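You operate a simulated robot arm through the tools that you are given. There is no shell and no other tool. Be economical: measure what you need, move in short steps, check, and stop when the job is done.

You run a simulated robot arm. Do the job below in one go: nothing can be reset, and whatever is moved stays where it is left.

Task
Lid on the sugar bowl, jam and honey on the brown tray, then slide the tray onto the red runner. Set down upright: jam jar, honey jar.
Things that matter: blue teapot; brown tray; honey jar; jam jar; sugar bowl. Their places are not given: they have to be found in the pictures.

It is judged by the outcome, as a careful person would: the job done as asked, and still so three seconds after it is handed in. It fails if anything else is knocked over, pushed out of place, dropped, spilled or broken. A push-on lid holds only when it is set on centred and level and pressed home; a screw cap is set on level and turned clockwise until tight.

Robot
A 7-joint arm with a two-finger parallel gripper, fixed in place. Base frame: the origin is at the foot of the arm, x ahead of it, y to its left, z up; the work surface is at about z = 750. Units: mm, degrees, N and s.
Its first joint turns from -166.0 to 166.0 degrees. Payload 4.4 kg.
The tool frame sits at the grasp point between the pads (the TCP): z along the fingers, y along the line on which they close. The tips reach 23 mm beyond it. The gripper opens to 94 mm. The fingers are 38 mm wide and 10 mm thick; the gripper's body (54 by 96 mm) begins 39 mm behind the TCP.
Orientation is that of the tool frame in the base frame, as a unit quaternion [x, y, z, w]. With the fingers straight down and closing along the base's y, the tool's x points along the base's -x, its y along +y and its z along -z.

Tools
- The arm moves only by the tool jog_arm. Its argument "moves" is a list that holds one entry, the list of rows, each a list of 7 numbers: the turn, a rotation vector about the base's x, y, z in units of 60 degrees (1.0 is 60 degrees), then the shift along the base's x, y, z in units of 100 mm (1.0 is 100 mm), then the opening, from 0 (shut) to 1 (fully open). In form: [[[rx, ry, rz, x, y, z, fingers], ...]]. A call has 1 to 20 rows; each row is the pose to reach, as a shift and turn from the pose commanded when the call began. A call with a number of a shift or a turn outside -1 to 1 is refused whole. A row lasts 0.2 s, in which the tool goes at most 50 mm and 8.6 degrees; a call with a longer step from one row to the next is refused whole, and so is a gripper value outside its range. Where a pose cannot be reached the arm comes as near as it can. A force on the tool above 40 N (or 10 N above the force at the start of the call, whichever is more), or a blocked arm, ends the call early, and 0.2 s more pass. The fingers move at their own pace (about 72 mm/s each) and stop on an object; they squeeze with about 23 N. The grip force told is the motor's: it shows also when the fingers shut on nothing. Time passes only in rows, and 0.2 s behind the last, so rows that repeat a pose let the fingers close. It gives the time, the measured TCP pose, the force on the tool (base axes), the opening and the grip force at its end, in the units of the frame above (readings bear some noise), with the torque about the TCP (base axes, N m) and any sound that the robot's microphone picked up.
- Cameras (640 x 400 px; columns grow to the right, rows downward): "scene" is fixed at [50.8, -500.4, 1310.7]; the picture's right is [0.62, -0.78, 0.00], its down [-0.29, -0.23, -0.93] and it looks along [0.73, 0.58, -0.38] (base axes); focal length 374 px, centre (320, 200). "wrist" rides on the gripper at [86, 16, -75] in the tool frame; the picture's right is [-0.18, 0.98, 0.00], its down [-0.58, -0.11, -0.81] and it looks along [-0.79, -0.15, 0.59] (tool axes); focal length 243 px, centre (320, 200).
- camera(camera): a new picture of that camera. The clock stands still meanwhile.
- pixel_to_xyz(camera, pixels): there is no depth. For up to 12 entries [column, row, z] of the newest picture of that camera ("zoom" is the newest enlarged one), the place [x, y] in the base frame at which the ray of that pixel passes the height z, good to about 2 mm. The clock stands still meanwhile.
- inspect(camera, box): a new picture of the part [left, top, right, bottom] of that camera's present view, enlarged. The clock stands still meanwhile.
- hand_in(): hands the job in; it is judged then, once.

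Go step by step. Measure first, check grasps and placings, and put right what went wrong. The budget is 80 turns and 46 pictures, counting those below and the enlarged ones. Unless the task says otherwise, let go and move clear before handing in, and close with one line.

The tools are called after ">>>" as name(argument=value, ...) on one line, values as JSON. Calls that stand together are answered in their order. jog_arm: Moves the arm, as the interface text tells. Its arguments: {"type":"object","properties":{"moves":{"type":"array","items":{"type":"array","items":{"type":"array","items":{"type":"number"}}}}},"required":["moves"]} The other tools are called the same way: camera (camera) takes a picture; pixel_to_xyz (camera, pixels) gives the place at which the rays of pixels pass given heights; inspect (camera, box) takes an enlarged picture of a part of a camera's view; hand_in () hands the job in.

At the start:

```text
time_s: 0.0
eef_pos: [757.8, 124.9, 1063.5]
tool_rot: [0.0, 1.0, 0.0, -0.001]
wrist_force: [-0.9, 0.0, 0.5]
moment: [-0.01, 0.02, -0.02]
finger_gap: 94.2
grip_force: 0.1
```

scene: 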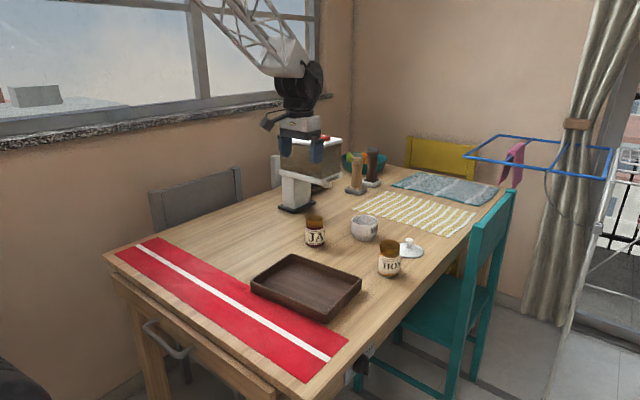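
wrist: 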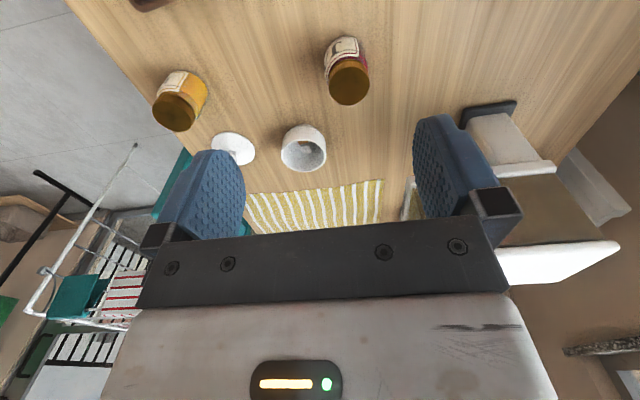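

The scene shows the jam jar near (315,230), bowl (365,228), lid (410,247), honey (389,260), tray (305,287) and runner at the near end. I'll enlarge that part to measure.

>>> inspect(camera="scene", box=[230, 180, 450, 340])

>>> pixel_to_xyz(camera="scene", pixels=[[115, 253, 750], [158, 237, 750], [348, 338, 750], [307, 383, 750], [250, 285, 770], [290, 255, 790], [361, 280, 790], [327, 322, 770], [315, 248, 750], [365, 241, 750], [410, 256, 750], [389, 276, 750]])

```text
2.50 times, centred on (340, 260) of scene
```

zoom: 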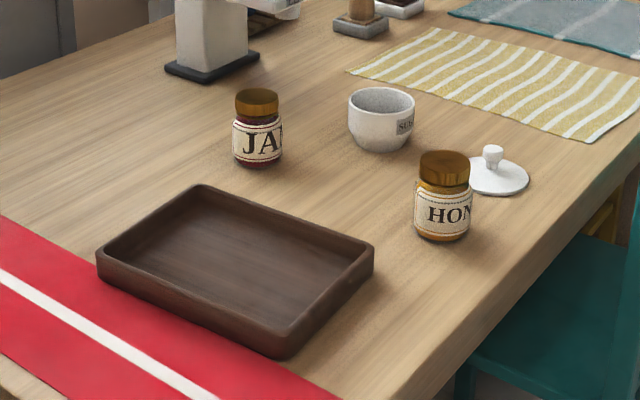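

```text
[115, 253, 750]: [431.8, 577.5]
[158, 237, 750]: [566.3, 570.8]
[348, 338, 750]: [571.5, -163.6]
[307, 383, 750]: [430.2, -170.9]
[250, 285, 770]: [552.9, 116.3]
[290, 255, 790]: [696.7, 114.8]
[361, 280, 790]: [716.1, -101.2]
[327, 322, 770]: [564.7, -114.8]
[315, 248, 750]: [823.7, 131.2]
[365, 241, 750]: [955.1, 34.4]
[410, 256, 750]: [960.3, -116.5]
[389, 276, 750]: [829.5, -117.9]
```

Zoom gives finer positions: tray corners, lid rim and knob, jar bases and tops. I'll convert those, and cross-check with the wrist picture.

>>> pixel_to_xyz(camera="zoom", pixels=[[98, 276, 750], [97, 254, 780], [200, 185, 780], [374, 243, 780], [282, 358, 750], [498, 180, 755], [468, 182, 752], [529, 182, 752], [493, 148, 785], [497, 195, 750], [381, 98, 810], [381, 152, 750]])

>>> pixel_to_xyz(camera="zoom", pixels=[[258, 90, 835], [258, 97, 835], [258, 97, 825], [257, 166, 750], [445, 158, 835], [445, 158, 825], [441, 241, 750], [416, 225, 755], [471, 225, 755], [349, 100, 810], [414, 100, 810], [381, 86, 810]])

>>> pixel_to_xyz(camera="wrist", pixels=[[234, 148, 752], [212, 148, 752], [255, 148, 752], [234, 132, 752], [304, 152, 810], [281, 152, 810], [327, 152, 810], [304, 128, 750], [349, 83, 835], [174, 112, 835], [343, 40, 750], [185, 73, 750]])

>>> inspect(camera="wrist", box=[130, 20, 400, 190])

>>> inspect(camera="scene", box=[260, 120, 420, 220])

```text
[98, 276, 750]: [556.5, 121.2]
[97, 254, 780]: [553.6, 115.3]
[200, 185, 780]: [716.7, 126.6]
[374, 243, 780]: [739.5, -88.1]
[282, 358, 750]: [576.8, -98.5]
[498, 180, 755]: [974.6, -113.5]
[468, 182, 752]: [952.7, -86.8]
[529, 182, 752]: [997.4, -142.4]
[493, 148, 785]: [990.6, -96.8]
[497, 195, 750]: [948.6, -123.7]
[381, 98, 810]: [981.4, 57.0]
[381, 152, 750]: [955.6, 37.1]
```

```text
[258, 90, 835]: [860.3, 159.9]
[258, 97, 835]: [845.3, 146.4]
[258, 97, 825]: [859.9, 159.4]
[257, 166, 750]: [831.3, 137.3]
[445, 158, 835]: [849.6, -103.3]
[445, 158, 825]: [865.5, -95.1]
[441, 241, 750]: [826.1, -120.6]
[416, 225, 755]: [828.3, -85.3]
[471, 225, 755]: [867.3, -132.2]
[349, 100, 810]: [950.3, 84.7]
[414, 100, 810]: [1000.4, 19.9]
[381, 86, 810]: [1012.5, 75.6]
```

```text
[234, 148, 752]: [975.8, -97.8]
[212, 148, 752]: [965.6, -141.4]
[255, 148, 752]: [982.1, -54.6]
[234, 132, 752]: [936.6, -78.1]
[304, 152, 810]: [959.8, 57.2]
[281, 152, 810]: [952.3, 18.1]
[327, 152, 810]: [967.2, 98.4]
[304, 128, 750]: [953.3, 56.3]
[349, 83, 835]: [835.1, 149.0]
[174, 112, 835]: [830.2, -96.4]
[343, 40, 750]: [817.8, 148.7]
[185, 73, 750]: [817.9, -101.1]
```

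```text
2.35 times, centred on (265, 105) of wrist
```

zoom: 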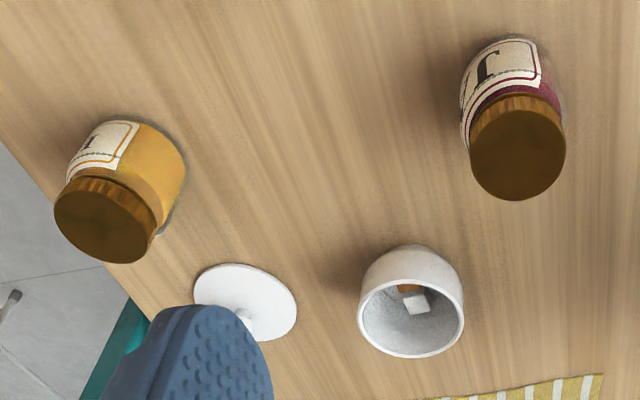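

```text
4.00 times, centred on (340, 170) of scene
```

zoom: 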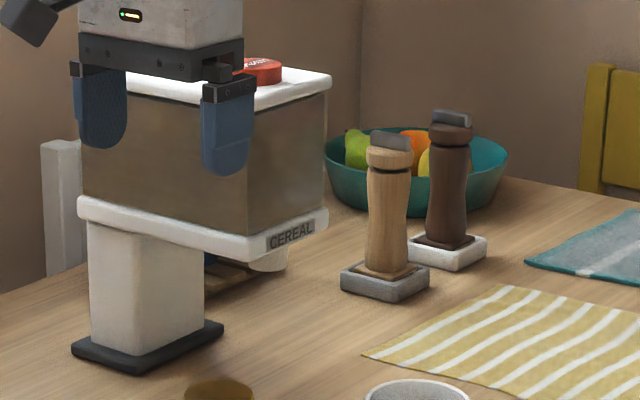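

The cereal dispenser stands at the left, so I'll keep clear of it; honey, lid (near radius 975) and bowl need a better look. I'll shift toward y≈0, and pitch the wrist camera downward.

>>> jog_arm(moves=[[[0, 0.1, 0, -0.2, -0.25, 0, 1], [0, 0.2, 0, -0.4, -0.5, 0, 1], [0, 0.3, 0, -0.5, -0.75, 0, 1], [0, 0.4, 0, -0.5, -1.0, 0, 1], [0, 0.5, 0, -0.5, -1.0, 0, 1], [0, 0.5, 0, -0.5, -1.0, 0, 1]]])

>>> camera(camera="wrist")

```text
time_s: 1.4
eef_pos: [708.2, 23.7, 1063.8]
tool_rot: [0.001, 0.966, 0.0, -0.259]
wrist_force: [-0.5, -0.4, -0.1]
moment: [0.01, -0.01, -0.02]
finger_gap: 93.9
grip_force: 0.1
```

```text
40 pictures are left
```

wrist: 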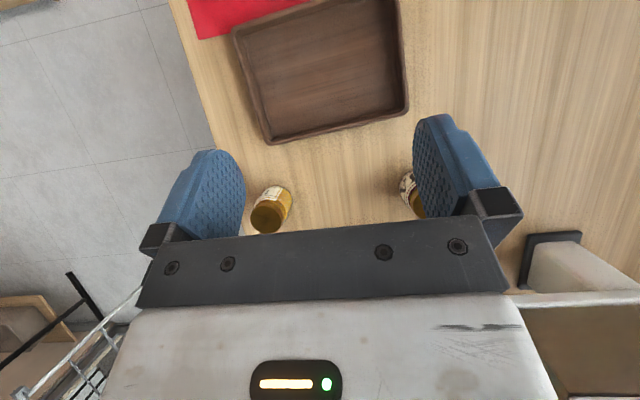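

The tray is fully visible here with corners near (233,32), (268,143), (409,112). I'll measure it, then move forward to look straight down on lid and bowl.

>>> pixel_to_xyz(camera="wrist", pixels=[[233, 32, 780], [268, 144, 780], [409, 112, 780], [399, 0, 780], [268, 144, 750], [409, 112, 750], [243, 38, 780], [271, 135, 780], [403, 106, 780], [196, 39, 750], [300, 3, 750], [268, 218, 835]])

>>> jog_arm(moves=[[[0, 0, 0, 0.4, 0, 0, 1], [0, 0, 0, 0.8, 0, 0, 1], [0, 0, 0, 1.0, 0, 0, 1], [0, 0, 0, 1.0, 0, 0, 1]]])

>>> camera(camera="wrist")

```text
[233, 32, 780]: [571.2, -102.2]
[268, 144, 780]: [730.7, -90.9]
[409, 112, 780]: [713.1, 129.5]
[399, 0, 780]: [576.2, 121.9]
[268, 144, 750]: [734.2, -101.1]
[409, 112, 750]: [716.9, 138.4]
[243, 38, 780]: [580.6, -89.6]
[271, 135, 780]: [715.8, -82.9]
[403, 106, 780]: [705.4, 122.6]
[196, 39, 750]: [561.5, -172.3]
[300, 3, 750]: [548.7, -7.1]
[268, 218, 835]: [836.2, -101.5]
```

```text
time_s: 2.4
eef_pos: [809.7, 25.1, 1062.8]
tool_rot: [0.0, 0.966, 0.0, -0.258]
wrist_force: [0.2, 0.3, -0.6]
moment: [0.01, 0.01, 0.02]
finger_gap: 94.3
grip_force: 0.1
```

```text
39 pictures are left
```

wrist: 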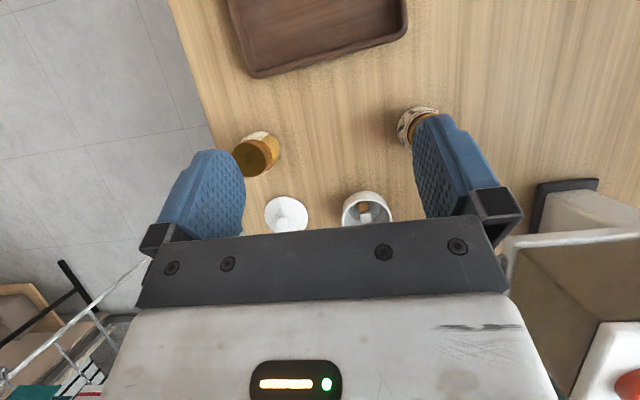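

Lid at (287,214), bowl at (367,208), and honey at (256,157) are all visible. Enlarge to read them accurately.

>>> inspect(camera="wrist", box=[220, 90, 460, 240])

```text
2.67 times, centred on (340, 165) of wrist
```

zoom: 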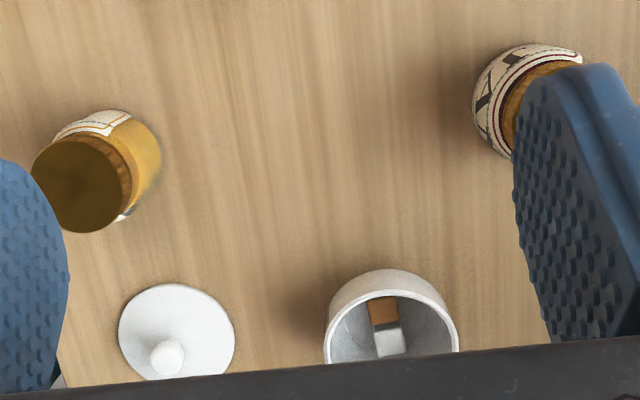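

Reading lid outline (118..235, 283..381), knob (166,357), honey cap (76,186), bowl rim (324..459).

>>> pixel_to_xyz(camera="zoom", pixels=[[176, 332, 752], [118, 325, 752], [235, 345, 752], [172, 283, 752], [180, 381, 752], [166, 357, 785], [166, 357, 790], [76, 186, 835], [392, 292, 810], [325, 352, 810], [459, 345, 810], [391, 268, 760]])

```text
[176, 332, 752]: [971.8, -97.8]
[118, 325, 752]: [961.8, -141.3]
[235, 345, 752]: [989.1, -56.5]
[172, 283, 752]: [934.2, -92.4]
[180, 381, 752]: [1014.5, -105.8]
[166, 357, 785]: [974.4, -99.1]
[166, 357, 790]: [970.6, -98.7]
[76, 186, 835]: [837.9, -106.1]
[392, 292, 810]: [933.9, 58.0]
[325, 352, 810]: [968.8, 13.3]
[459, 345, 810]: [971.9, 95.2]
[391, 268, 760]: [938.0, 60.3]
```

Lid centre ≈(972,-98), knob top ≈788, bowl ≈(973,55), honey ≈(839,-105), jam ≈(840,146). I'll start with honey: straighten the tool and go above it.

>>> jog_arm(moves=[[[0, -0.1, 0, 0.1, -0.25, 0, 1], [0, -0.2, 0, 0.2, -0.5, -0.2, 1], [0, -0.3, 0, 0.3, -0.75, -0.4, 1], [0, -0.4, 0, 0.31, -1.0, -0.6, 1], [0, -0.5, 0, 0.31, -1.0, -0.8, 1], [0, -0.5, 0, 0.31, -1.0, -1.0, 1]]])

>>> jog_arm(moves=[[[0, 0, 0, 0, -0.15, -0.2, 1], [0, 0, 0, 0, -0.3, -0.5, 1], [0, 0, 0, 0, -0.3, -0.7, 1], [0, 0, 0, 0, -0.3, -0.7, 1]]])

>>> camera(camera="wrist")

>>> inspect(camera="scene", box=[290, 160, 450, 290])

```text
time_s: 3.8
eef_pos: [839.1, -75.8, 963.7]
tool_rot: [0.0, 1.0, 0.0, 0.0]
wrist_force: [-0.1, 0.2, 0.4]
moment: [-0.02, 0.0, 0.02]
finger_gap: 94.3
grip_force: 0.1
```

```text
time_s: 4.8
eef_pos: [839.0, -105.0, 892.9]
tool_rot: [0.0, 1.0, 0.0, 0.0]
wrist_force: [-0.3, 0.2, 0.0]
moment: [0.02, -0.02, 0.01]
finger_gap: 94.2
grip_force: 0.0
```

```text
37 pictures are left
```

wrist: 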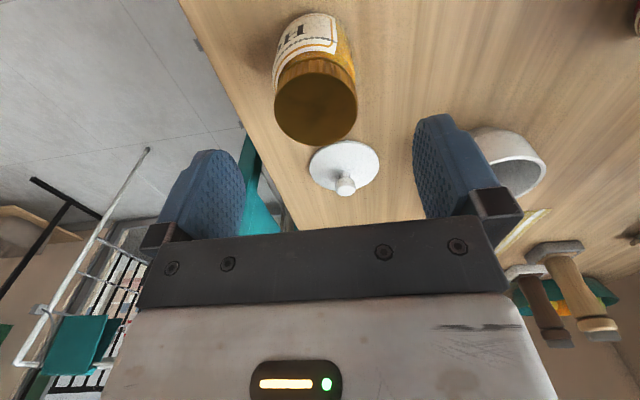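

```text
3.08 times, centred on (370, 225) of scene
```

zoom: 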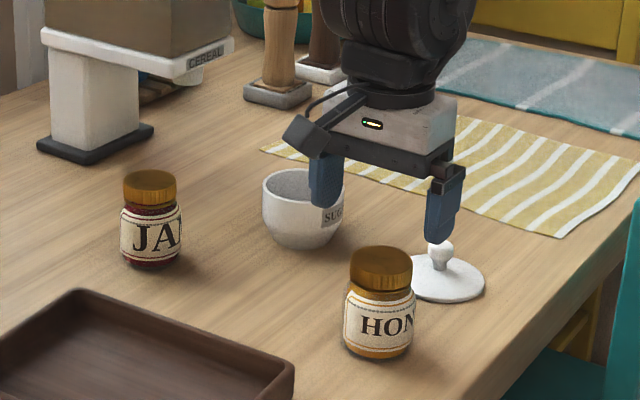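

Honey cap centre at (316,102), lid disc (309..379,141..196), knob top (345,185); I'll triangulate.

>>> pixel_to_xyz(camera="wrist", pixels=[[316, 102, 830], [316, 102, 840], [275, 102, 835], [357, 100, 835], [316, 60, 835], [316, 145, 835], [344, 168, 752], [309, 168, 752], [379, 164, 752], [344, 141, 752], [345, 185, 785], [345, 185, 792]])

>>> pixel_to_xyz(camera="zoom", pixels=[[381, 262, 830], [381, 262, 840], [150, 184, 830], [150, 184, 840], [438, 244, 785], [438, 244, 792], [446, 281, 752], [403, 281, 752], [486, 281, 752]])

```text
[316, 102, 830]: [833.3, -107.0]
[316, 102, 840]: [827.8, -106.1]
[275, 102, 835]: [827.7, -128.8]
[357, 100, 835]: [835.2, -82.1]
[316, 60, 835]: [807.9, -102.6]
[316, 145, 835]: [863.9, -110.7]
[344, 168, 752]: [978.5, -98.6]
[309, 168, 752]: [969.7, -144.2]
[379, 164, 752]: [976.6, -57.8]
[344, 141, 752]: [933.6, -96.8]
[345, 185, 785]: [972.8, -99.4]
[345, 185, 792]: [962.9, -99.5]
```

```text
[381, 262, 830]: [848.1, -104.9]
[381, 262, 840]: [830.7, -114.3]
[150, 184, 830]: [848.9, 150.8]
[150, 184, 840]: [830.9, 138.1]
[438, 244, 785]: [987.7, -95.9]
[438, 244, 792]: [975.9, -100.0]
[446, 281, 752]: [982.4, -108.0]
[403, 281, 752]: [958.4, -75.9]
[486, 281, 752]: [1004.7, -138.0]
```

Honey cap centre ≈(833,-108), top ≈838. Descend to TCP z≈806 and close.

>>> jog_arm(moves=[[[0, 0, 0, -0.05, -0.03, -0.2, 1], [0, 0, 0, -0.05, -0.03, -0.45, 1], [0, 0, 0, -0.05, -0.03, -0.7, 1], [0, 0, 0, -0.05, -0.03, -0.87, 1], [0, 0, 0, -0.05, -0.03, -0.87, 0.3], [0, 0, 0, -0.05, -0.03, -0.87, 0.3], [0, 0, 0, -0.05, -0.03, -0.87, 0.3], [0, 0, 0, -0.05, -0.03, -0.87, 0.3]]])

>>> inspect(camera="scene", box=[290, 160, 450, 290])

```text
time_s: 6.6
eef_pos: [833.9, -106.8, 805.2]
tool_rot: [0.0, 1.0, -0.001, 0.0]
wrist_force: [1.2, 0.1, 0.0]
moment: [0.04, -0.12, 0.03]
finger_gap: 61.4
grip_force: 22.7
```

```text
3.08 times, centred on (370, 225) of scene
```

zoom: 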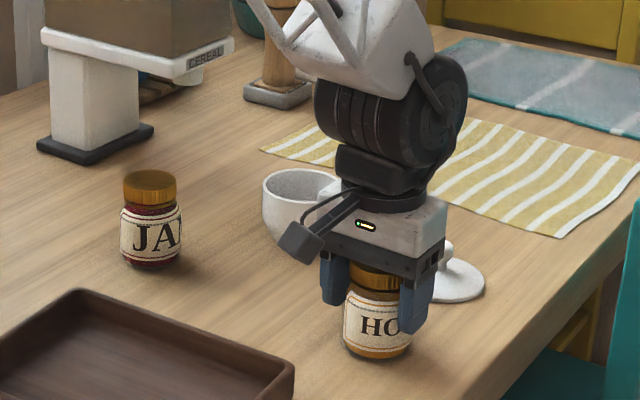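

The gap stopped at 61 mm with 23 N: honey held on its body. Lift and travel to above the tray's right half.

>>> jog_arm(moves=[[[0, 0, 0, 0, 0, 0.15, 0.3], [0, 0, 0, 0, 0, 0.4, 0.3], [0, 0, 0, 0, 0, 0.7, 0.3], [0, 0, 0, -0.2, 0.05, 0.8, 0.3], [0, 0, 0, -0.5, 0.2, 0.8, 0.3], [0, 0, 0, -0.8, 0.35, 0.8, 0.3], [0, 0, 0, -1.0, 0.45, 0.8, 0.3], [0, 0, 0, -1.0, 0.45, 0.8, 0.3]]])

>>> jog_arm(moves=[[[0, 0, 0, -0.3, 0.1, 0, 0.3], [0, 0, 0, -0.6, 0.2, 0, 0.3], [0, 0, 0, -0.83, 0.2, 0, 0.3], [0, 0, 0, -0.83, 0.2, -0.2, 0.3], [0, 0, 0, -0.83, 0.2, -0.4, 0.3], [0, 0, 0, -0.83, 0.2, -0.4, 0.3]]])

>>> inspect(camera="scene", box=[230, 190, 420, 340])

```text
time_s: 8.4
eef_pos: [733.9, -61.7, 885.7]
tool_rot: [0.0, 1.0, 0.0, 0.0]
wrist_force: [-0.3, 0.3, -3.3]
moment: [-0.01, 0.03, 0.0]
finger_gap: 61.2
grip_force: 22.6
```

```text
time_s: 9.8
eef_pos: [652.9, -43.7, 847.2]
tool_rot: [0.0, 1.0, 0.0, 0.0]
wrist_force: [0.6, 0.3, -4.7]
moment: [0.02, 0.0, 0.01]
finger_gap: 61.1
grip_force: 23.0
```

```text
2.67 times, centred on (325, 265) of scene
```

zoom: 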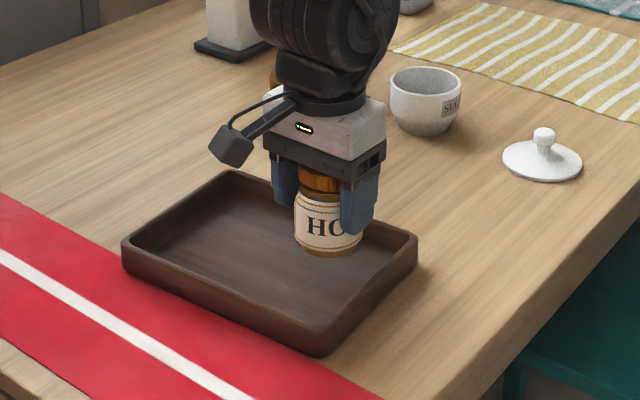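

Honey is over the tray interior with weight ~4 N. Lower gently toward the floor.

>>> jog_arm(moves=[[[0, 0, 0, 0, 0, -0.15, 0.3], [0, 0, 0, 0, 0, -0.28, 0.3], [0, 0, 0, 0, 0, -0.31, 0.3], [0, 0, 0, 0, 0, -0.31, 0.3]]])

```text
time_s: 10.8
eef_pos: [651.3, -43.4, 815.5]
tool_rot: [0.0, 1.0, 0.0, 0.0]
wrist_force: [0.5, -0.3, -2.7]
moment: [-0.01, 0.08, 0.01]
finger_gap: 61.2
grip_force: 22.6
```

Not yet clearly touching (−2.7 N), so I go on in 1 mm steps.

>>> jog_arm(moves=[[[0, 0, 0, 0, 0, -0.01, 0.3], [0, 0, 0, 0, 0, -0.02, 0.3], [0, 0, 0, 0, 0, -0.02, 0.3]]])

```text
time_s: 11.6
eef_pos: [651.2, -42.9, 814.2]
tool_rot: [0.0, 1.0, 0.0, 0.0]
wrist_force: [0.7, -0.6, -3.4]
moment: [0.02, 0.01, -0.02]
finger_gap: 61.4
grip_force: 23.4
```

>>> jog_arm(moves=[[[0, 0, 0, 0, 0, -0.01, 0.3], [0, 0, 0, 0, 0, -0.02, 0.3], [0, 0, 0, 0, 0, -0.02, 0.3]]])

>>> jog_arm(moves=[[[0, 0, 0, 0, 0, -0.01, 0.3], [0, 0, 0, 0, 0, -0.015, 0.3], [0, 0, 0, 0, 0, -0.015, 0.3]]])

>>> inspect(camera="scene", box=[230, 190, 420, 340])

```text
time_s: 12.4
eef_pos: [652.5, -42.7, 812.3]
tool_rot: [0.0, 1.0, 0.0, 0.0]
wrist_force: [-1.1, -0.8, -2.1]
moment: [0.04, 0.05, -0.01]
finger_gap: 61.5
grip_force: 23.3
```

```text
time_s: 13.2
eef_pos: [652.7, -42.6, 810.2]
tool_rot: [0.0, 1.0, 0.0, 0.001]
wrist_force: [1.0, -2.9, 12.9]
moment: [-0.2, -0.35, 0.05]
finger_gap: 61.3
grip_force: 22.7
```

```text
2.67 times, centred on (325, 265) of scene
```

zoom: 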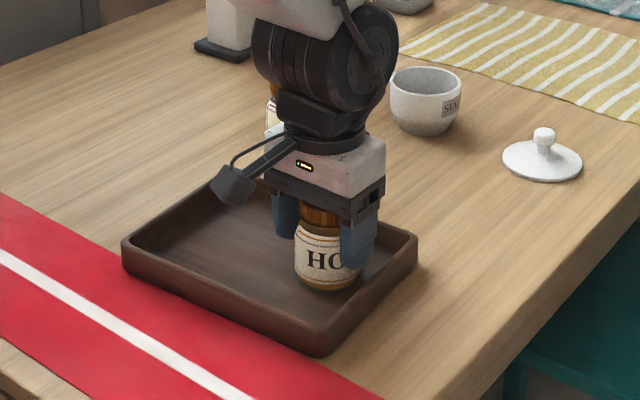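

Contact at TCP z≈810.5 (+13 N), honey stands on the tray floor. Open and rise.

>>> jog_arm(moves=[[[0, 0, 0, 0, 0, 0.005, 0.8], [0, 0, 0, 0, 0, 0.005, 0.9], [0, 0, 0, 0, 0, 0.005, 0.9], [0, 0, 0, 0, 0, 0.3, 0.9], [0, 0, 0, 0, 0, 0.6, 1], [0, 0, 0, 0, 0, 0.9, 1], [0, 0, 0, 0.2, 0.25, 0.9, 1], [0, 0, 0, 0.5, 0.5, 0.9, 1], [0, 0, 0, 0.7, 0.75, 0.9, 1], [0, 0, 0, 0.9, 1.0, 0.9, 1], [0, 0, 0, 0.9, 1.0, 0.9, 1]]])

>>> jog_arm(moves=[[[0, 0, 0, 0.3, 0.3, 0, 1], [0, 0, 0, 0.6, 0.6, 0, 1], [0, 0, 0, 0.94, 0.87, 0, 1], [0, 0, 0, 0.94, 0.87, 0, 1]]])

>>> camera(camera="wrist")

>>> inspect(camera="scene", box=[230, 160, 450, 340])

```text
time_s: 15.6
eef_pos: [742.4, 56.8, 899.3]
tool_rot: [0.0, 1.0, 0.0, 0.0]
wrist_force: [-0.3, 0.3, 0.4]
moment: [0.01, 0.03, -0.03]
finger_gap: 94.0
grip_force: 0.0
```

```text
time_s: 16.6
eef_pos: [835.5, 145.1, 899.4]
tool_rot: [0.0, 1.0, 0.001, 0.0]
wrist_force: [0.2, 0.2, -0.1]
moment: [0.01, -0.01, 0.0]
finger_gap: 93.8
grip_force: 0.0
```

```text
32 pictures are left
```

wrist: 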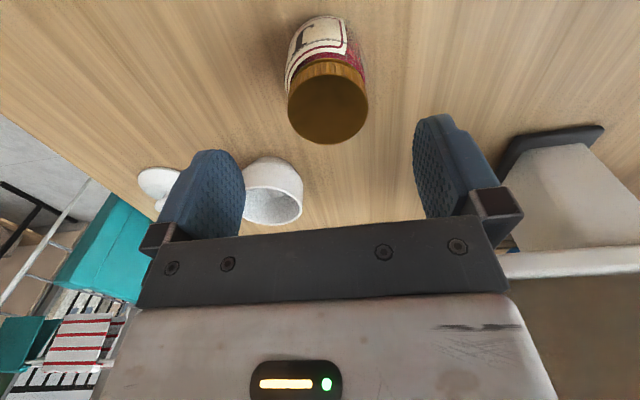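

```text
2.22 times, centred on (340, 250) of scene
```

zoom: 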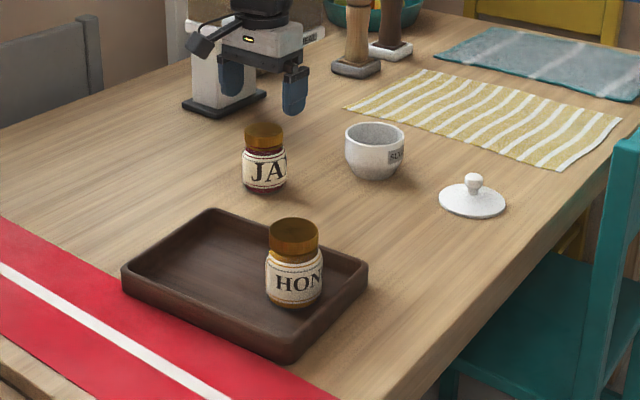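

Honey stands upright in the tray. Jam cap centre at (327,104); I'll measure it plus clean lid (439..506) and bowl rim (345..405) views.

>>> pixel_to_xyz(camera="wrist", pixels=[[327, 104, 838], [327, 104, 830], [288, 104, 835], [368, 100, 835], [497, 167, 750], [602, 127, 750], [512, 135, 750]])

>>> pixel_to_xyz(camera="zoom", pixels=[[439, 200, 753], [506, 201, 753], [472, 183, 753], [472, 218, 753], [473, 178, 790], [345, 136, 810], [405, 136, 810], [375, 122, 810], [375, 150, 810], [266, 97, 750], [263, 131, 835]])

```text
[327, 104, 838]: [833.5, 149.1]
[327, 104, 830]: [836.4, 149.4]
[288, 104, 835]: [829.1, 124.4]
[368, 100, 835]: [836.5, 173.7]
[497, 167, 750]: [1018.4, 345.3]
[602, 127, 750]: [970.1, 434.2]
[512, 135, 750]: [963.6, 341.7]
```

```text
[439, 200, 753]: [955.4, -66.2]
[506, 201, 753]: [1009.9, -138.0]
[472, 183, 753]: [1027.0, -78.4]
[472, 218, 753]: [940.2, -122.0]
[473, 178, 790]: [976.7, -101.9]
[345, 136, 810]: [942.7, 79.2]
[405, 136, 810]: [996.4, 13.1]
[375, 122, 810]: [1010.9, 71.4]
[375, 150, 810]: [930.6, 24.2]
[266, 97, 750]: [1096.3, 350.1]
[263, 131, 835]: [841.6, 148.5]
```

Jam ≈(836,148.5); dispenser is well away. Descend and grip.

>>> jog_arm(moves=[[[0, 0, 0, 0, 0.035, -0.3, 1], [0, 0, 0, 0, 0.035, -0.6, 1], [0, 0, 0, 0, 0.035, -0.8, 1], [0, 0, 0, 0, 0.035, -0.93, 1], [0, 0, 0, 0, 0.035, -0.93, 0.3], [0, 0, 0, 0, 0.035, -0.93, 0.3], [0, 0, 0, 0, 0.035, -0.93, 0.3], [0, 0, 0, 0, 0.035, -0.93, 0.3]]])

>>> jog_arm(moves=[[[0, 0, 0, 0, 0, 0.15, 0.3], [0, 0, 0, 0, 0, 0.4, 0.3], [0, 0, 0, 0, 0, 0.7, 0.3], [0, 0, 0, -0.2, -0.1, 0.8, 0.3], [0, 0, 0, -0.5, -0.3, 0.8, 0.3], [0, 0, 0, -0.8, -0.5, 0.8, 0.3], [0, 0, 0, -1.0, -0.7, 0.8, 0.3], [0, 0, 0, -1.0, -0.8, 0.8, 0.3]]])

```text
time_s: 18.4
eef_pos: [835.3, 147.8, 807.7]
tool_rot: [0.0, 1.0, 0.001, 0.0]
wrist_force: [1.0, -0.4, 0.3]
moment: [-0.03, -0.04, -0.05]
finger_gap: 61.5
grip_force: 23.1
```

```text
time_s: 20.2
eef_pos: [736.5, 66.1, 887.3]
tool_rot: [0.0, 1.0, 0.001, 0.0]
wrist_force: [-0.9, -1.0, -0.9]
moment: [0.03, 0.05, 0.01]
finger_gap: 61.4
grip_force: 23.3
```

Jam is held (61 mm). Move over the tray's left half and lower to just above the floor.

>>> jog_arm(moves=[[[0, 0, 0, -0.3, 0, 0, 0.3], [0, 0, 0, -0.6, 0, 0, 0.3], [0, 0, 0, -0.94, 0.02, 0, 0.3], [0, 0, 0, -0.94, 0.02, -0.2, 0.3], [0, 0, 0, -0.94, 0.02, -0.45, 0.3], [0, 0, 0, -0.94, 0.02, -0.65, 0.3], [0, 0, 0, -0.94, 0.02, -0.71, 0.3], [0, 0, 0, -0.94, 0.02, -0.71, 0.3]]])

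>>> jog_arm(moves=[[[0, 0, 0, 0, 0, -0.01, 0.3], [0, 0, 0, 0, 0, -0.02, 0.3], [0, 0, 0, 0, 0, -0.02, 0.3]]])

>>> inspect(camera="scene", box=[230, 190, 420, 340])

```text
time_s: 22.0
eef_pos: [641.5, 70.3, 815.9]
tool_rot: [0.0, 1.0, 0.0, 0.001]
wrist_force: [-0.6, -0.2, 0.4]
moment: [0.01, 0.07, -0.02]
finger_gap: 61.2
grip_force: 23.3
```

```text
time_s: 22.8
eef_pos: [642.5, 69.2, 813.6]
tool_rot: [0.0, 1.0, 0.0, 0.0]
wrist_force: [1.1, -0.2, 0.6]
moment: [-0.03, 0.02, -0.01]
finger_gap: 61.4
grip_force: 22.9
```

```text
2.67 times, centred on (325, 265) of scene
```

zoom: 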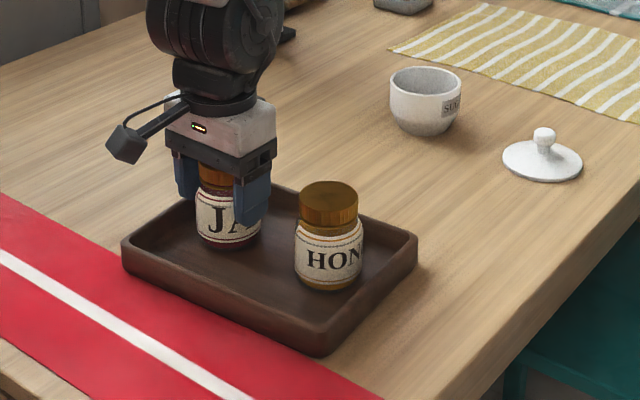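

Still about zero force; continue down in 1 mm steps until contact.

>>> jog_arm(moves=[[[0, 0, 0, 0, 0, -0.01, 0.3], [0, 0, 0, 0, 0, -0.01, 0.3]]])

>>> jog_arm(moves=[[[0, 0, 0, 0, 0, -0.01, 0.3], [0, 0, 0, 0, 0, -0.01, 0.3]]])

```text
time_s: 23.4
eef_pos: [641.8, 69.6, 813.4]
tool_rot: [0.0, 1.0, 0.0, 0.0]
wrist_force: [0.4, -0.1, -0.5]
moment: [0.03, 0.01, 0.0]
finger_gap: 61.6
grip_force: 22.5
```

```text
time_s: 24.0
eef_pos: [642.7, 70.3, 813.0]
tool_rot: [-0.001, 1.0, 0.0, 0.001]
wrist_force: [-2.8, -0.5, 6.9]
moment: [-0.07, 0.25, 0.03]
finger_gap: 61.5
grip_force: 22.3
```

Contact at +7 N. Release jam, rise and head to the lid.

>>> jog_arm(moves=[[[0, 0, 0, 0, 0, 0.0, 0.8], [0, 0, 0, 0, 0, 0.0, 0.9], [0, 0, 0, 0, 0, 0.0, 0.9], [0, 0, 0, 0, 0, 0.3, 0.9], [0, 0, 0, 0, 0, 0.6, 1], [0, 0, 0, 0, 0, 0.9, 1], [0, 0, 0, 0.3, -0.2, 0.9, 0.8], [0, 0, 0, 0.6, -0.4, 0.9, 0.6], [0, 0, 0, 1.0, -0.6, 0.9, 0.5], [0, 0, 0, 1.0, -0.6, 0.9, 0.5]]])

>>> jog_arm(moves=[[[0, 0, 0, 0.4, -0.2, 0, 0.5], [0, 0, 0, 0.7, -0.4, 0, 0.5], [0, 0, 0, 1.0, -0.6, 0, 0.5], [0, 0, 0, 1.0, -0.9, 0, 0.5], [0, 0, 0, 1.0, -1.0, 0, 0.5], [0, 0, 0, 1.0, -1.0, 0, 0.5]]])

>>> jog_arm(moves=[[[0, 0, 0, 0.4, 0, 0, 0.4], [0, 0, 0, 0.8, 0, 0, 0.4], [0, 0, 0, 1.0, 0, -0.1, 0.4], [0, 0, 0, 1.0, 0, -0.2, 0.4], [0, 0, 0, 1.0, 0, -0.2, 0.4]]])

>>> camera(camera="wrist")

>>> inspect(camera="scene", box=[230, 160, 450, 340])

```text
time_s: 26.2
eef_pos: [743.0, 8.4, 901.8]
tool_rot: [0.0, 1.0, 0.001, 0.0]
wrist_force: [0.6, -0.8, 0.2]
moment: [-0.03, -0.01, -0.03]
finger_gap: 46.8
grip_force: 0.1
```

```text
time_s: 27.6
eef_pos: [842.3, -90.6, 902.2]
tool_rot: [0.001, 1.0, -0.001, 0.0]
wrist_force: [-0.2, -0.1, -0.7]
moment: [0.04, 0.0, 0.02]
finger_gap: 46.9
grip_force: 0.0
```

```text
time_s: 28.8
eef_pos: [941.3, -90.2, 881.8]
tool_rot: [0.0, 1.0, 0.0, 0.0]
wrist_force: [0.0, 0.4, -0.1]
moment: [-0.01, -0.01, 0.0]
finger_gap: 37.6
grip_force: 0.0
```

```text
29 pictures are left
```

wrist: 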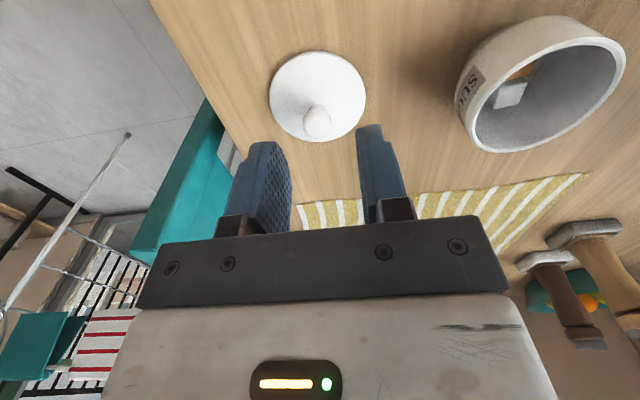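

```text
2.22 times, centred on (340, 250) of scene
```

zoom: 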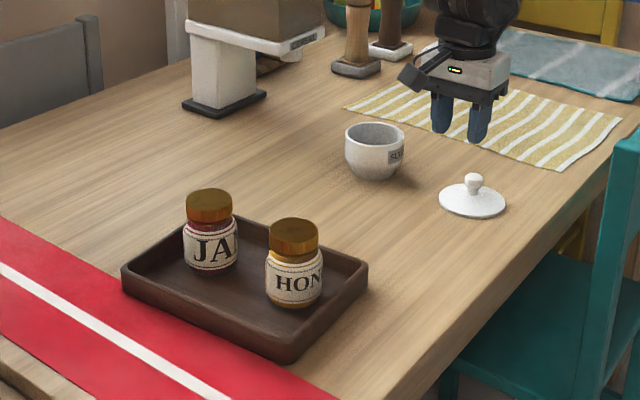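

Both jars stand in the tray. Lid in the wrist view spans (270..366, 51..142) with knob (317,121); bowl rim centred around (548,96).

>>> pixel_to_xyz(camera="wrist", pixels=[[270, 93, 754], [366, 97, 754], [316, 51, 754], [316, 142, 754], [317, 121, 788], [317, 121, 780], [471, 126, 808], [626, 66, 808], [575, 37, 808], [510, 152, 808]])

>>> inspect(camera="wrist", box=[240, 10, 640, 260])

```text
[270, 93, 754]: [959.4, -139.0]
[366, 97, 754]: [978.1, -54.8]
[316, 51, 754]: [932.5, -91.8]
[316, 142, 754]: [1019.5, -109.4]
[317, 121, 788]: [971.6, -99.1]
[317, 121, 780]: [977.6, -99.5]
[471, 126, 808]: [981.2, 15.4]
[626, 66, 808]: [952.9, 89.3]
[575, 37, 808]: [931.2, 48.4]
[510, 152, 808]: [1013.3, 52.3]
```

```text
1.60 times, centred on (440, 135) of wrist
```

zoom: 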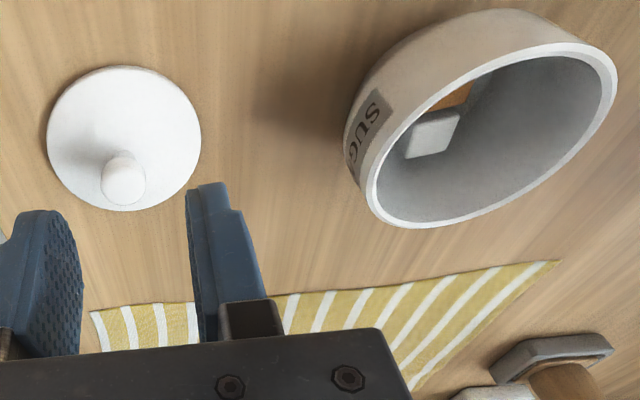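

Lid centre ≈(974,-98.5); bowl centre ≈(972,52). Move over the knob and descend part way, checking reach.

>>> jog_arm(moves=[[[0, 0, 0, 0.2, -0.05, 0, 0.4], [0, 0, 0, 0.32, -0.088, -0.1, 0.4], [0, 0, 0, 0.32, -0.088, -0.4, 0.4], [0, 0, 0, 0.32, -0.088, -0.7, 0.4], [0, 0, 0, 0.32, -0.088, -0.7, 0.4]]])

>>> inspect(camera="scene", box=[350, 180, 470, 280])

>>> camera(camera="wrist")

```text
time_s: 30.0
eef_pos: [971.7, -99.2, 811.5]
tool_rot: [0.0, 1.0, -0.001, -0.001]
wrist_force: [0.1, 0.1, 1.0]
moment: [-0.03, 0.01, -0.02]
finger_gap: 37.6
grip_force: 0.1
```

```text
4.00 times, centred on (410, 230) of scene
```

zoom: 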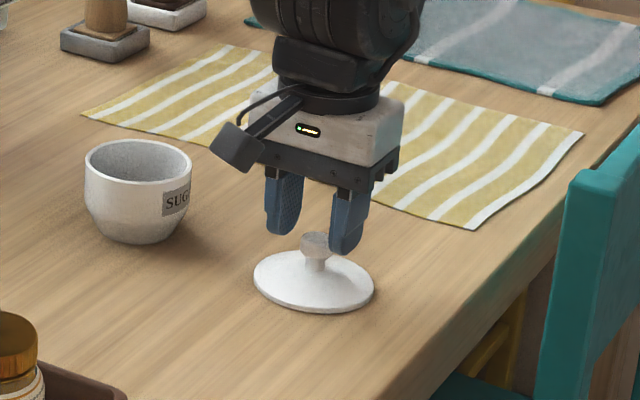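

```text
25 pictures are left
```

wrist: 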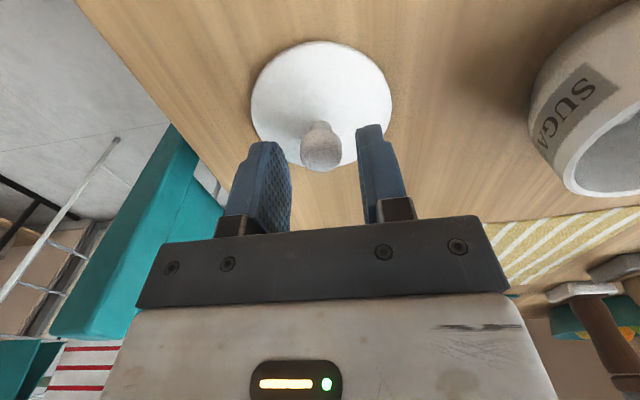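

Knob sits between the pads. Descend to z≈784 and close on it.

>>> jog_arm(moves=[[[0, 0, 0, 0.01, 0, -0.15, 0.4], [0, 0, 0, 0.01, 0, -0.25, 0.4], [0, 0, 0, 0.01, 0, -0.275, 0.4], [0, 0, 0, 0.01, 0, -0.275, 0.4]]])

>>> inspect(camera="scene", box=[350, 180, 470, 280])

```text
time_s: 31.0
eef_pos: [975.1, -101.1, 784.2]
tool_rot: [0.0, 1.0, 0.0, 0.0]
wrist_force: [0.2, -0.4, 0.3]
moment: [0.04, 0.02, -0.01]
finger_gap: 37.5
grip_force: 0.0
```

```text
4.00 times, centred on (410, 230) of scene
```

zoom: 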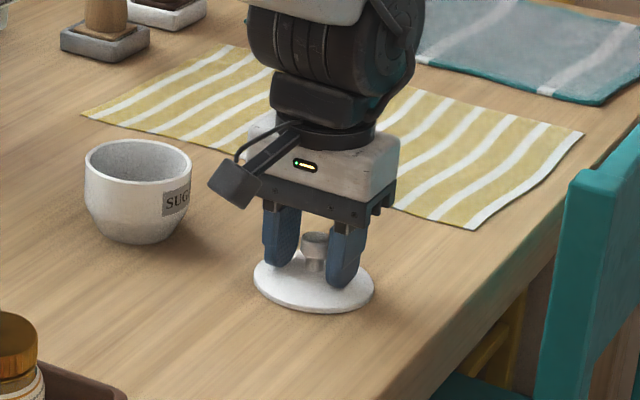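

Tips straddle the knob head just above the disc. Close, then lift a little.

>>> jog_arm(moves=[[[0, 0, 0, 0, 0, 0, 0.2], [0, 0, 0, 0, 0, 0, 0.05], [0, 0, 0, 0, 0, 0, 0.0], [0, 0, 0, 0, 0, 0, 0.0], [0, 0, 0, 0, 0, 0, 0.0]]])

>>> jog_arm(moves=[[[0, 0, 0, 0, 0, 0.1, 0], [0, 0, 0, 0, 0, 0.3, 0], [0, 0, 0, 0, 0, 0.5, 0], [0, 0, 0, 0, 0, 0.6, 0], [0, 0, 0, 0, 0, 0.6, 0]]])

>>> inspect(camera="scene", box=[350, 160, 470, 260])

>>> camera(camera="wrist")

```text
time_s: 32.2
eef_pos: [975.3, -99.3, 785.1]
tool_rot: [0.001, 1.0, 0.001, 0.0]
wrist_force: [0.5, -0.8, -0.6]
moment: [0.02, -0.03, -0.03]
finger_gap: 20.7
grip_force: 23.2
```

```text
time_s: 33.4
eef_pos: [974.0, -101.0, 845.8]
tool_rot: [0.001, 1.0, -0.001, 0.0]
wrist_force: [0.1, 0.0, -0.6]
moment: [0.03, -0.03, 0.01]
finger_gap: 20.2
grip_force: 23.1
```

```text
4.00 times, centred on (410, 210) of scene
```

zoom: 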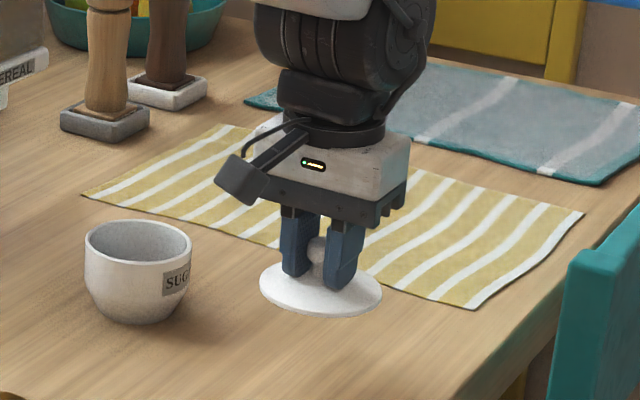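

```text
22 pictures are left
```

wrist: 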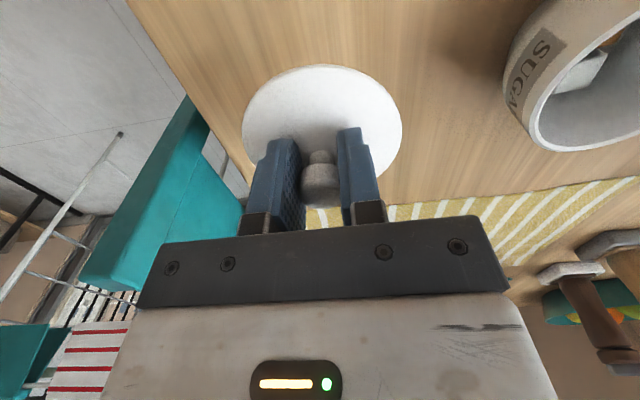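

The lid is held level. I'll measure where its rim (242..402, 65..) lies relative to the TCP, and lift higher before crossing to the bowl.

>>> pixel_to_xyz(camera="wrist", pixels=[[242, 128, 814], [403, 126, 814], [322, 65, 814], [340, 206, 814], [320, 183, 845]])

>>> pixel_to_xyz(camera="zoom", pixels=[[259, 284, 813], [382, 288, 813], [320, 262, 813], [320, 317, 813], [84, 244, 808], [191, 246, 808], [137, 219, 808], [137, 270, 808]])

>>> jog_arm(moves=[[[0, 0, 0, 0, 0, 0.25, 0], [0, 0, 0, 0, 0.2, 0.3, 0], [0, 0, 0, 0, 0.5, 0.3, 0], [0, 0, 0, 0, 0.8, 0.3, 0], [0, 0, 0, 0, 1.0, 0.3, 0], [0, 0, 0, 0, 1.0, 0.3, 0]]])

>>> jog_arm(moves=[[[0, 0, 0, -0.01, 0.25, 0, 0], [0, 0, 0, -0.02, 0.52, 0, 0], [0, 0, 0, -0.02, 0.52, 0, 0]]])

>>> camera(camera="wrist")

>>> inspect(camera="scene", box=[310, 150, 430, 250])

```text
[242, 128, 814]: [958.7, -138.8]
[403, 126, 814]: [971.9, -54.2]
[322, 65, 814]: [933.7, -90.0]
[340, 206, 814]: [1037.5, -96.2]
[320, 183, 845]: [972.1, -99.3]
```

```text
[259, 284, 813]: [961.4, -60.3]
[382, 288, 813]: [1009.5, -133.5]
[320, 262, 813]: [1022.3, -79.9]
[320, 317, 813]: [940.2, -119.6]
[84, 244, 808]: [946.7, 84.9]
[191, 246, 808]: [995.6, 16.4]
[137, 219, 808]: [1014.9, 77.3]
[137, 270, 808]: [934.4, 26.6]
```

```text
time_s: 34.8
eef_pos: [975.0, 1.7, 874.8]
tool_rot: [0.0, 1.0, 0.0, 0.0]
wrist_force: [0.0, -0.1, -1.4]
moment: [0.03, 0.0, 0.01]
finger_gap: 20.3
grip_force: 23.1
```

```text
time_s: 35.6
eef_pos: [973.8, 52.1, 873.4]
tool_rot: [0.0, 1.0, 0.0, 0.0]
wrist_force: [-0.2, 0.5, -0.2]
moment: [0.01, -0.01, 0.05]
finger_gap: 20.5
grip_force: 23.5
```

```text
21 pictures are left
```

wrist: 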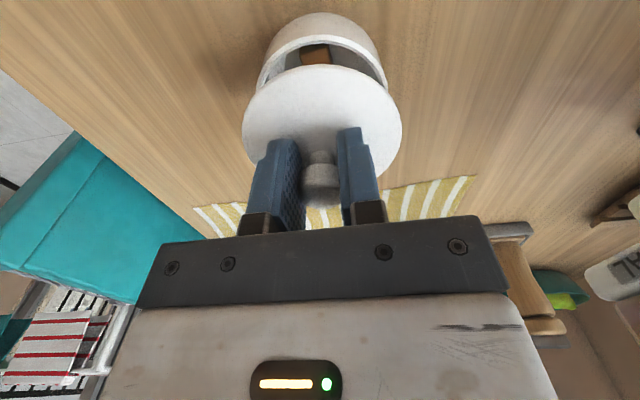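

```text
4.00 times, centred on (370, 200) of scene
```

zoom: 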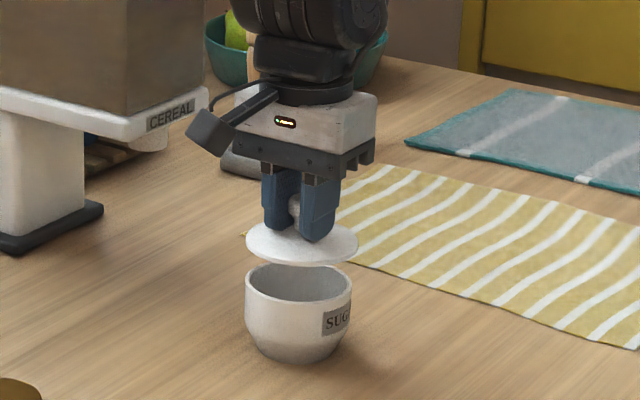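

The lid hangs above the bowl; laterally in the scene they line up (lid 246..359, bowl 244..352, allowing for perspective). I'll check fore-aft in an enlarged wrist view.

>>> inspect(camera="wrist", box=[220, 0, 420, 125])

```text
3.20 times, centred on (320, 62) of wrist
```

zoom: 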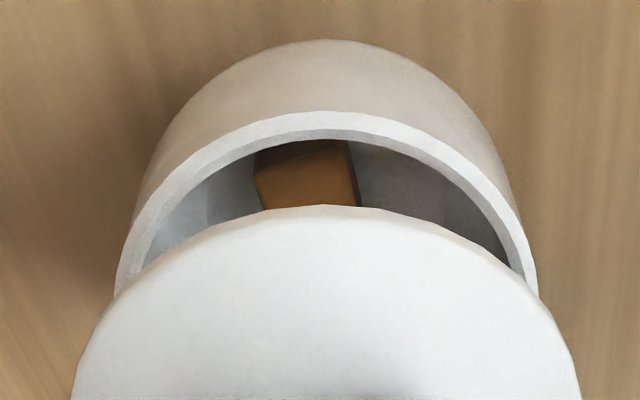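

>>> pixel_to_xyz(camera="zoom", pixels=[[322, 111, 808], [322, 111, 804], [322, 111, 812], [322, 205, 842], [322, 205, 839], [322, 205, 845], [115, 290, 808], [538, 290, 808], [72, 398, 842], [582, 398, 842]])

```text
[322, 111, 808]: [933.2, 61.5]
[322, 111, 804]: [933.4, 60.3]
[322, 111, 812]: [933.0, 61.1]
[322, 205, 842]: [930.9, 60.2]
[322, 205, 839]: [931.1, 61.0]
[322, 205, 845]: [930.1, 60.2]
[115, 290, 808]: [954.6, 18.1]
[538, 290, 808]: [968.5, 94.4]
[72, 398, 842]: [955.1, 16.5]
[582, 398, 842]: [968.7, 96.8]
```

Fore-aft and lateral agree within ~1 mm (bowl front 933, lid front 931; chord centres y 56.3/56.7). Lower slowly to just above expected contact (TCP ≈843).

>>> jog_arm(moves=[[[0, 0, 0, 0.005, 0, -0.1, 0], [0, 0, 0, 0.005, 0, -0.2, 0], [0, 0, 0, 0.005, 0, -0.26, 0], [0, 0, 0, 0.005, 0, -0.28, 0], [0, 0, 0, 0.005, 0, -0.28, 0]]])

>>> inspect(camera="scene", box=[325, 190, 405, 250])

```text
time_s: 36.8
eef_pos: [973.0, 52.5, 847.2]
tool_rot: [0.0, 1.0, 0.0, 0.0]
wrist_force: [-0.2, -0.1, -1.7]
moment: [0.0, -0.02, -0.01]
finger_gap: 20.5
grip_force: 22.4
```

```text
6.67 times, centred on (365, 220) of scene
```

zoom: 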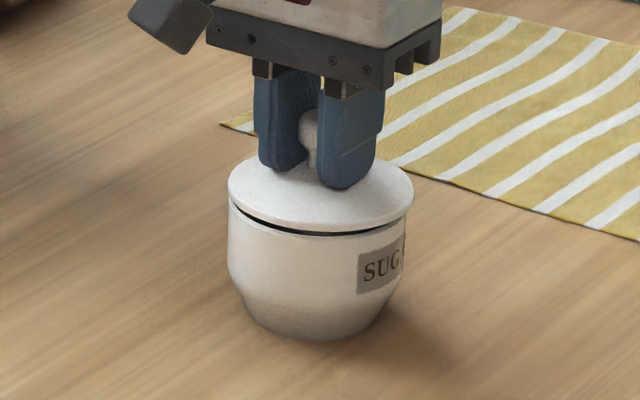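

Almost touching; lid centre col ≈321 vs bowl ≈317, about 1 mm. Nudge y +0.7 mm and lower in 1 mm steps.

>>> jog_arm(moves=[[[0, 0, 0, 0, 0.007, -0.01, 0], [0, 0, 0, 0, 0.007, -0.02, 0], [0, 0, 0, 0, 0.007, -0.03, 0], [0, 0, 0, 0, 0.007, -0.03, 0]]])

>>> jog_arm(moves=[[[0, 0, 0, 0, 0, -0.01, 0], [0, 0, 0, 0, 0, -0.02, 0], [0, 0, 0, 0, 0, -0.02, 0]]])

```text
time_s: 37.8
eef_pos: [973.2, 53.4, 843.9]
tool_rot: [0.0, 1.0, -0.001, 0.0]
wrist_force: [-0.3, 0.4, -0.6]
moment: [0.01, -0.01, 0.02]
finger_gap: 20.2
grip_force: 22.9
```

```text
time_s: 38.6
eef_pos: [972.7, 53.3, 842.6]
tool_rot: [0.001, 1.0, 0.0, 0.0]
wrist_force: [0.6, -1.6, 6.1]
moment: [0.01, -0.28, -0.01]
finger_gap: 20.6
grip_force: 23.1
```

Contact begins (6 N); press on down carefully.

>>> jog_arm(moves=[[[0, 0, 0, 0, 0, -0.01, 0], [0, 0, 0, 0, 0, -0.02, 0], [0, 0, 0, 0, 0, -0.02, 0]]])

>>> inspect(camera="scene", box=[325, 190, 405, 250])

```text
time_s: 39.4
eef_pos: [973.9, 54.2, 840.7]
tool_rot: [0.0, 1.0, -0.001, 0.0]
wrist_force: [-7.2, -0.3, 28.2]
moment: [-0.02, -0.26, -0.02]
finger_gap: 20.8
grip_force: 23.2
```

```text
6.67 times, centred on (365, 220) of scene
```

zoom: 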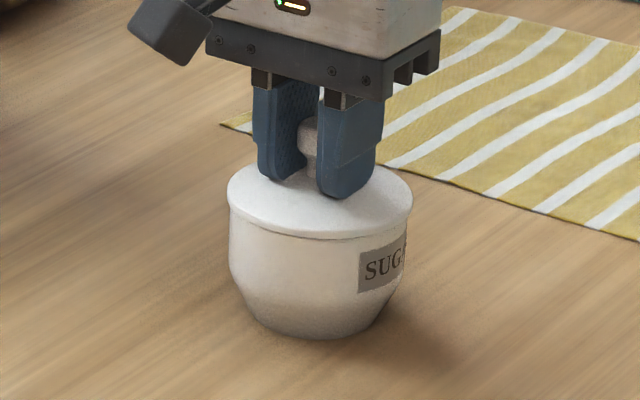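

Gap looks closed, no click heard. Press a bit more.

>>> jog_arm(moves=[[[0, 0, 0, 0, 0, -0.01, 0], [0, 0, 0, 0, 0, -0.015, 0], [0, 0, 0, 0, 0, -0.015, 0]]])

```text
time_s: 40.2
eef_pos: [973.9, 53.0, 838.2]
tool_rot: [0.0, 1.0, 0.0, 0.001]
wrist_force: [2.3, -1.7, 29.7]
moment: [-0.03, -0.25, -0.03]
finger_gap: 20.7
grip_force: 23.0
```

>>> jog_arm(moves=[[[0, 0, 0, 0, 0, -0.01, 0], [0, 0, 0, 0, 0, -0.02, 0], [0, 0, 0, 0, 0, -0.02, 0]]])

>>> inspect(camera="scene", box=[325, 190, 405, 250])

```text
time_s: 40.7
eef_pos: [975.6, 54.0, 839.5]
tool_rot: [0.0, 1.0, 0.0, 0.002]
wrist_force: [0.0, -0.3, 4.0]
moment: [0.06, 0.17, 0.0]
finger_gap: 20.1
grip_force: 22.9
stopped in row 2: the force on the tool passed its limit at 42 N (the readings are from after the stop); the commanded pose is now the measured one
```

```text
6.67 times, centred on (365, 220) of scene
```

zoom: 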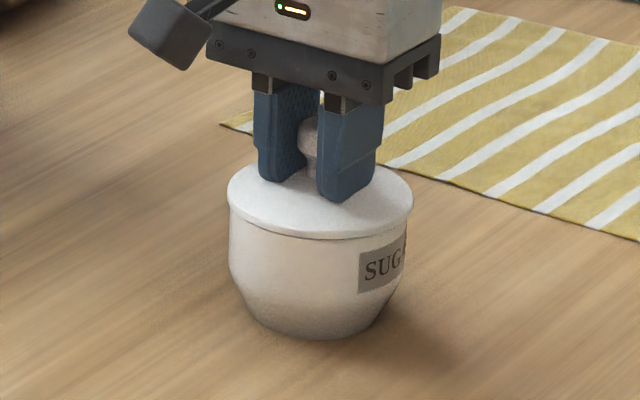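

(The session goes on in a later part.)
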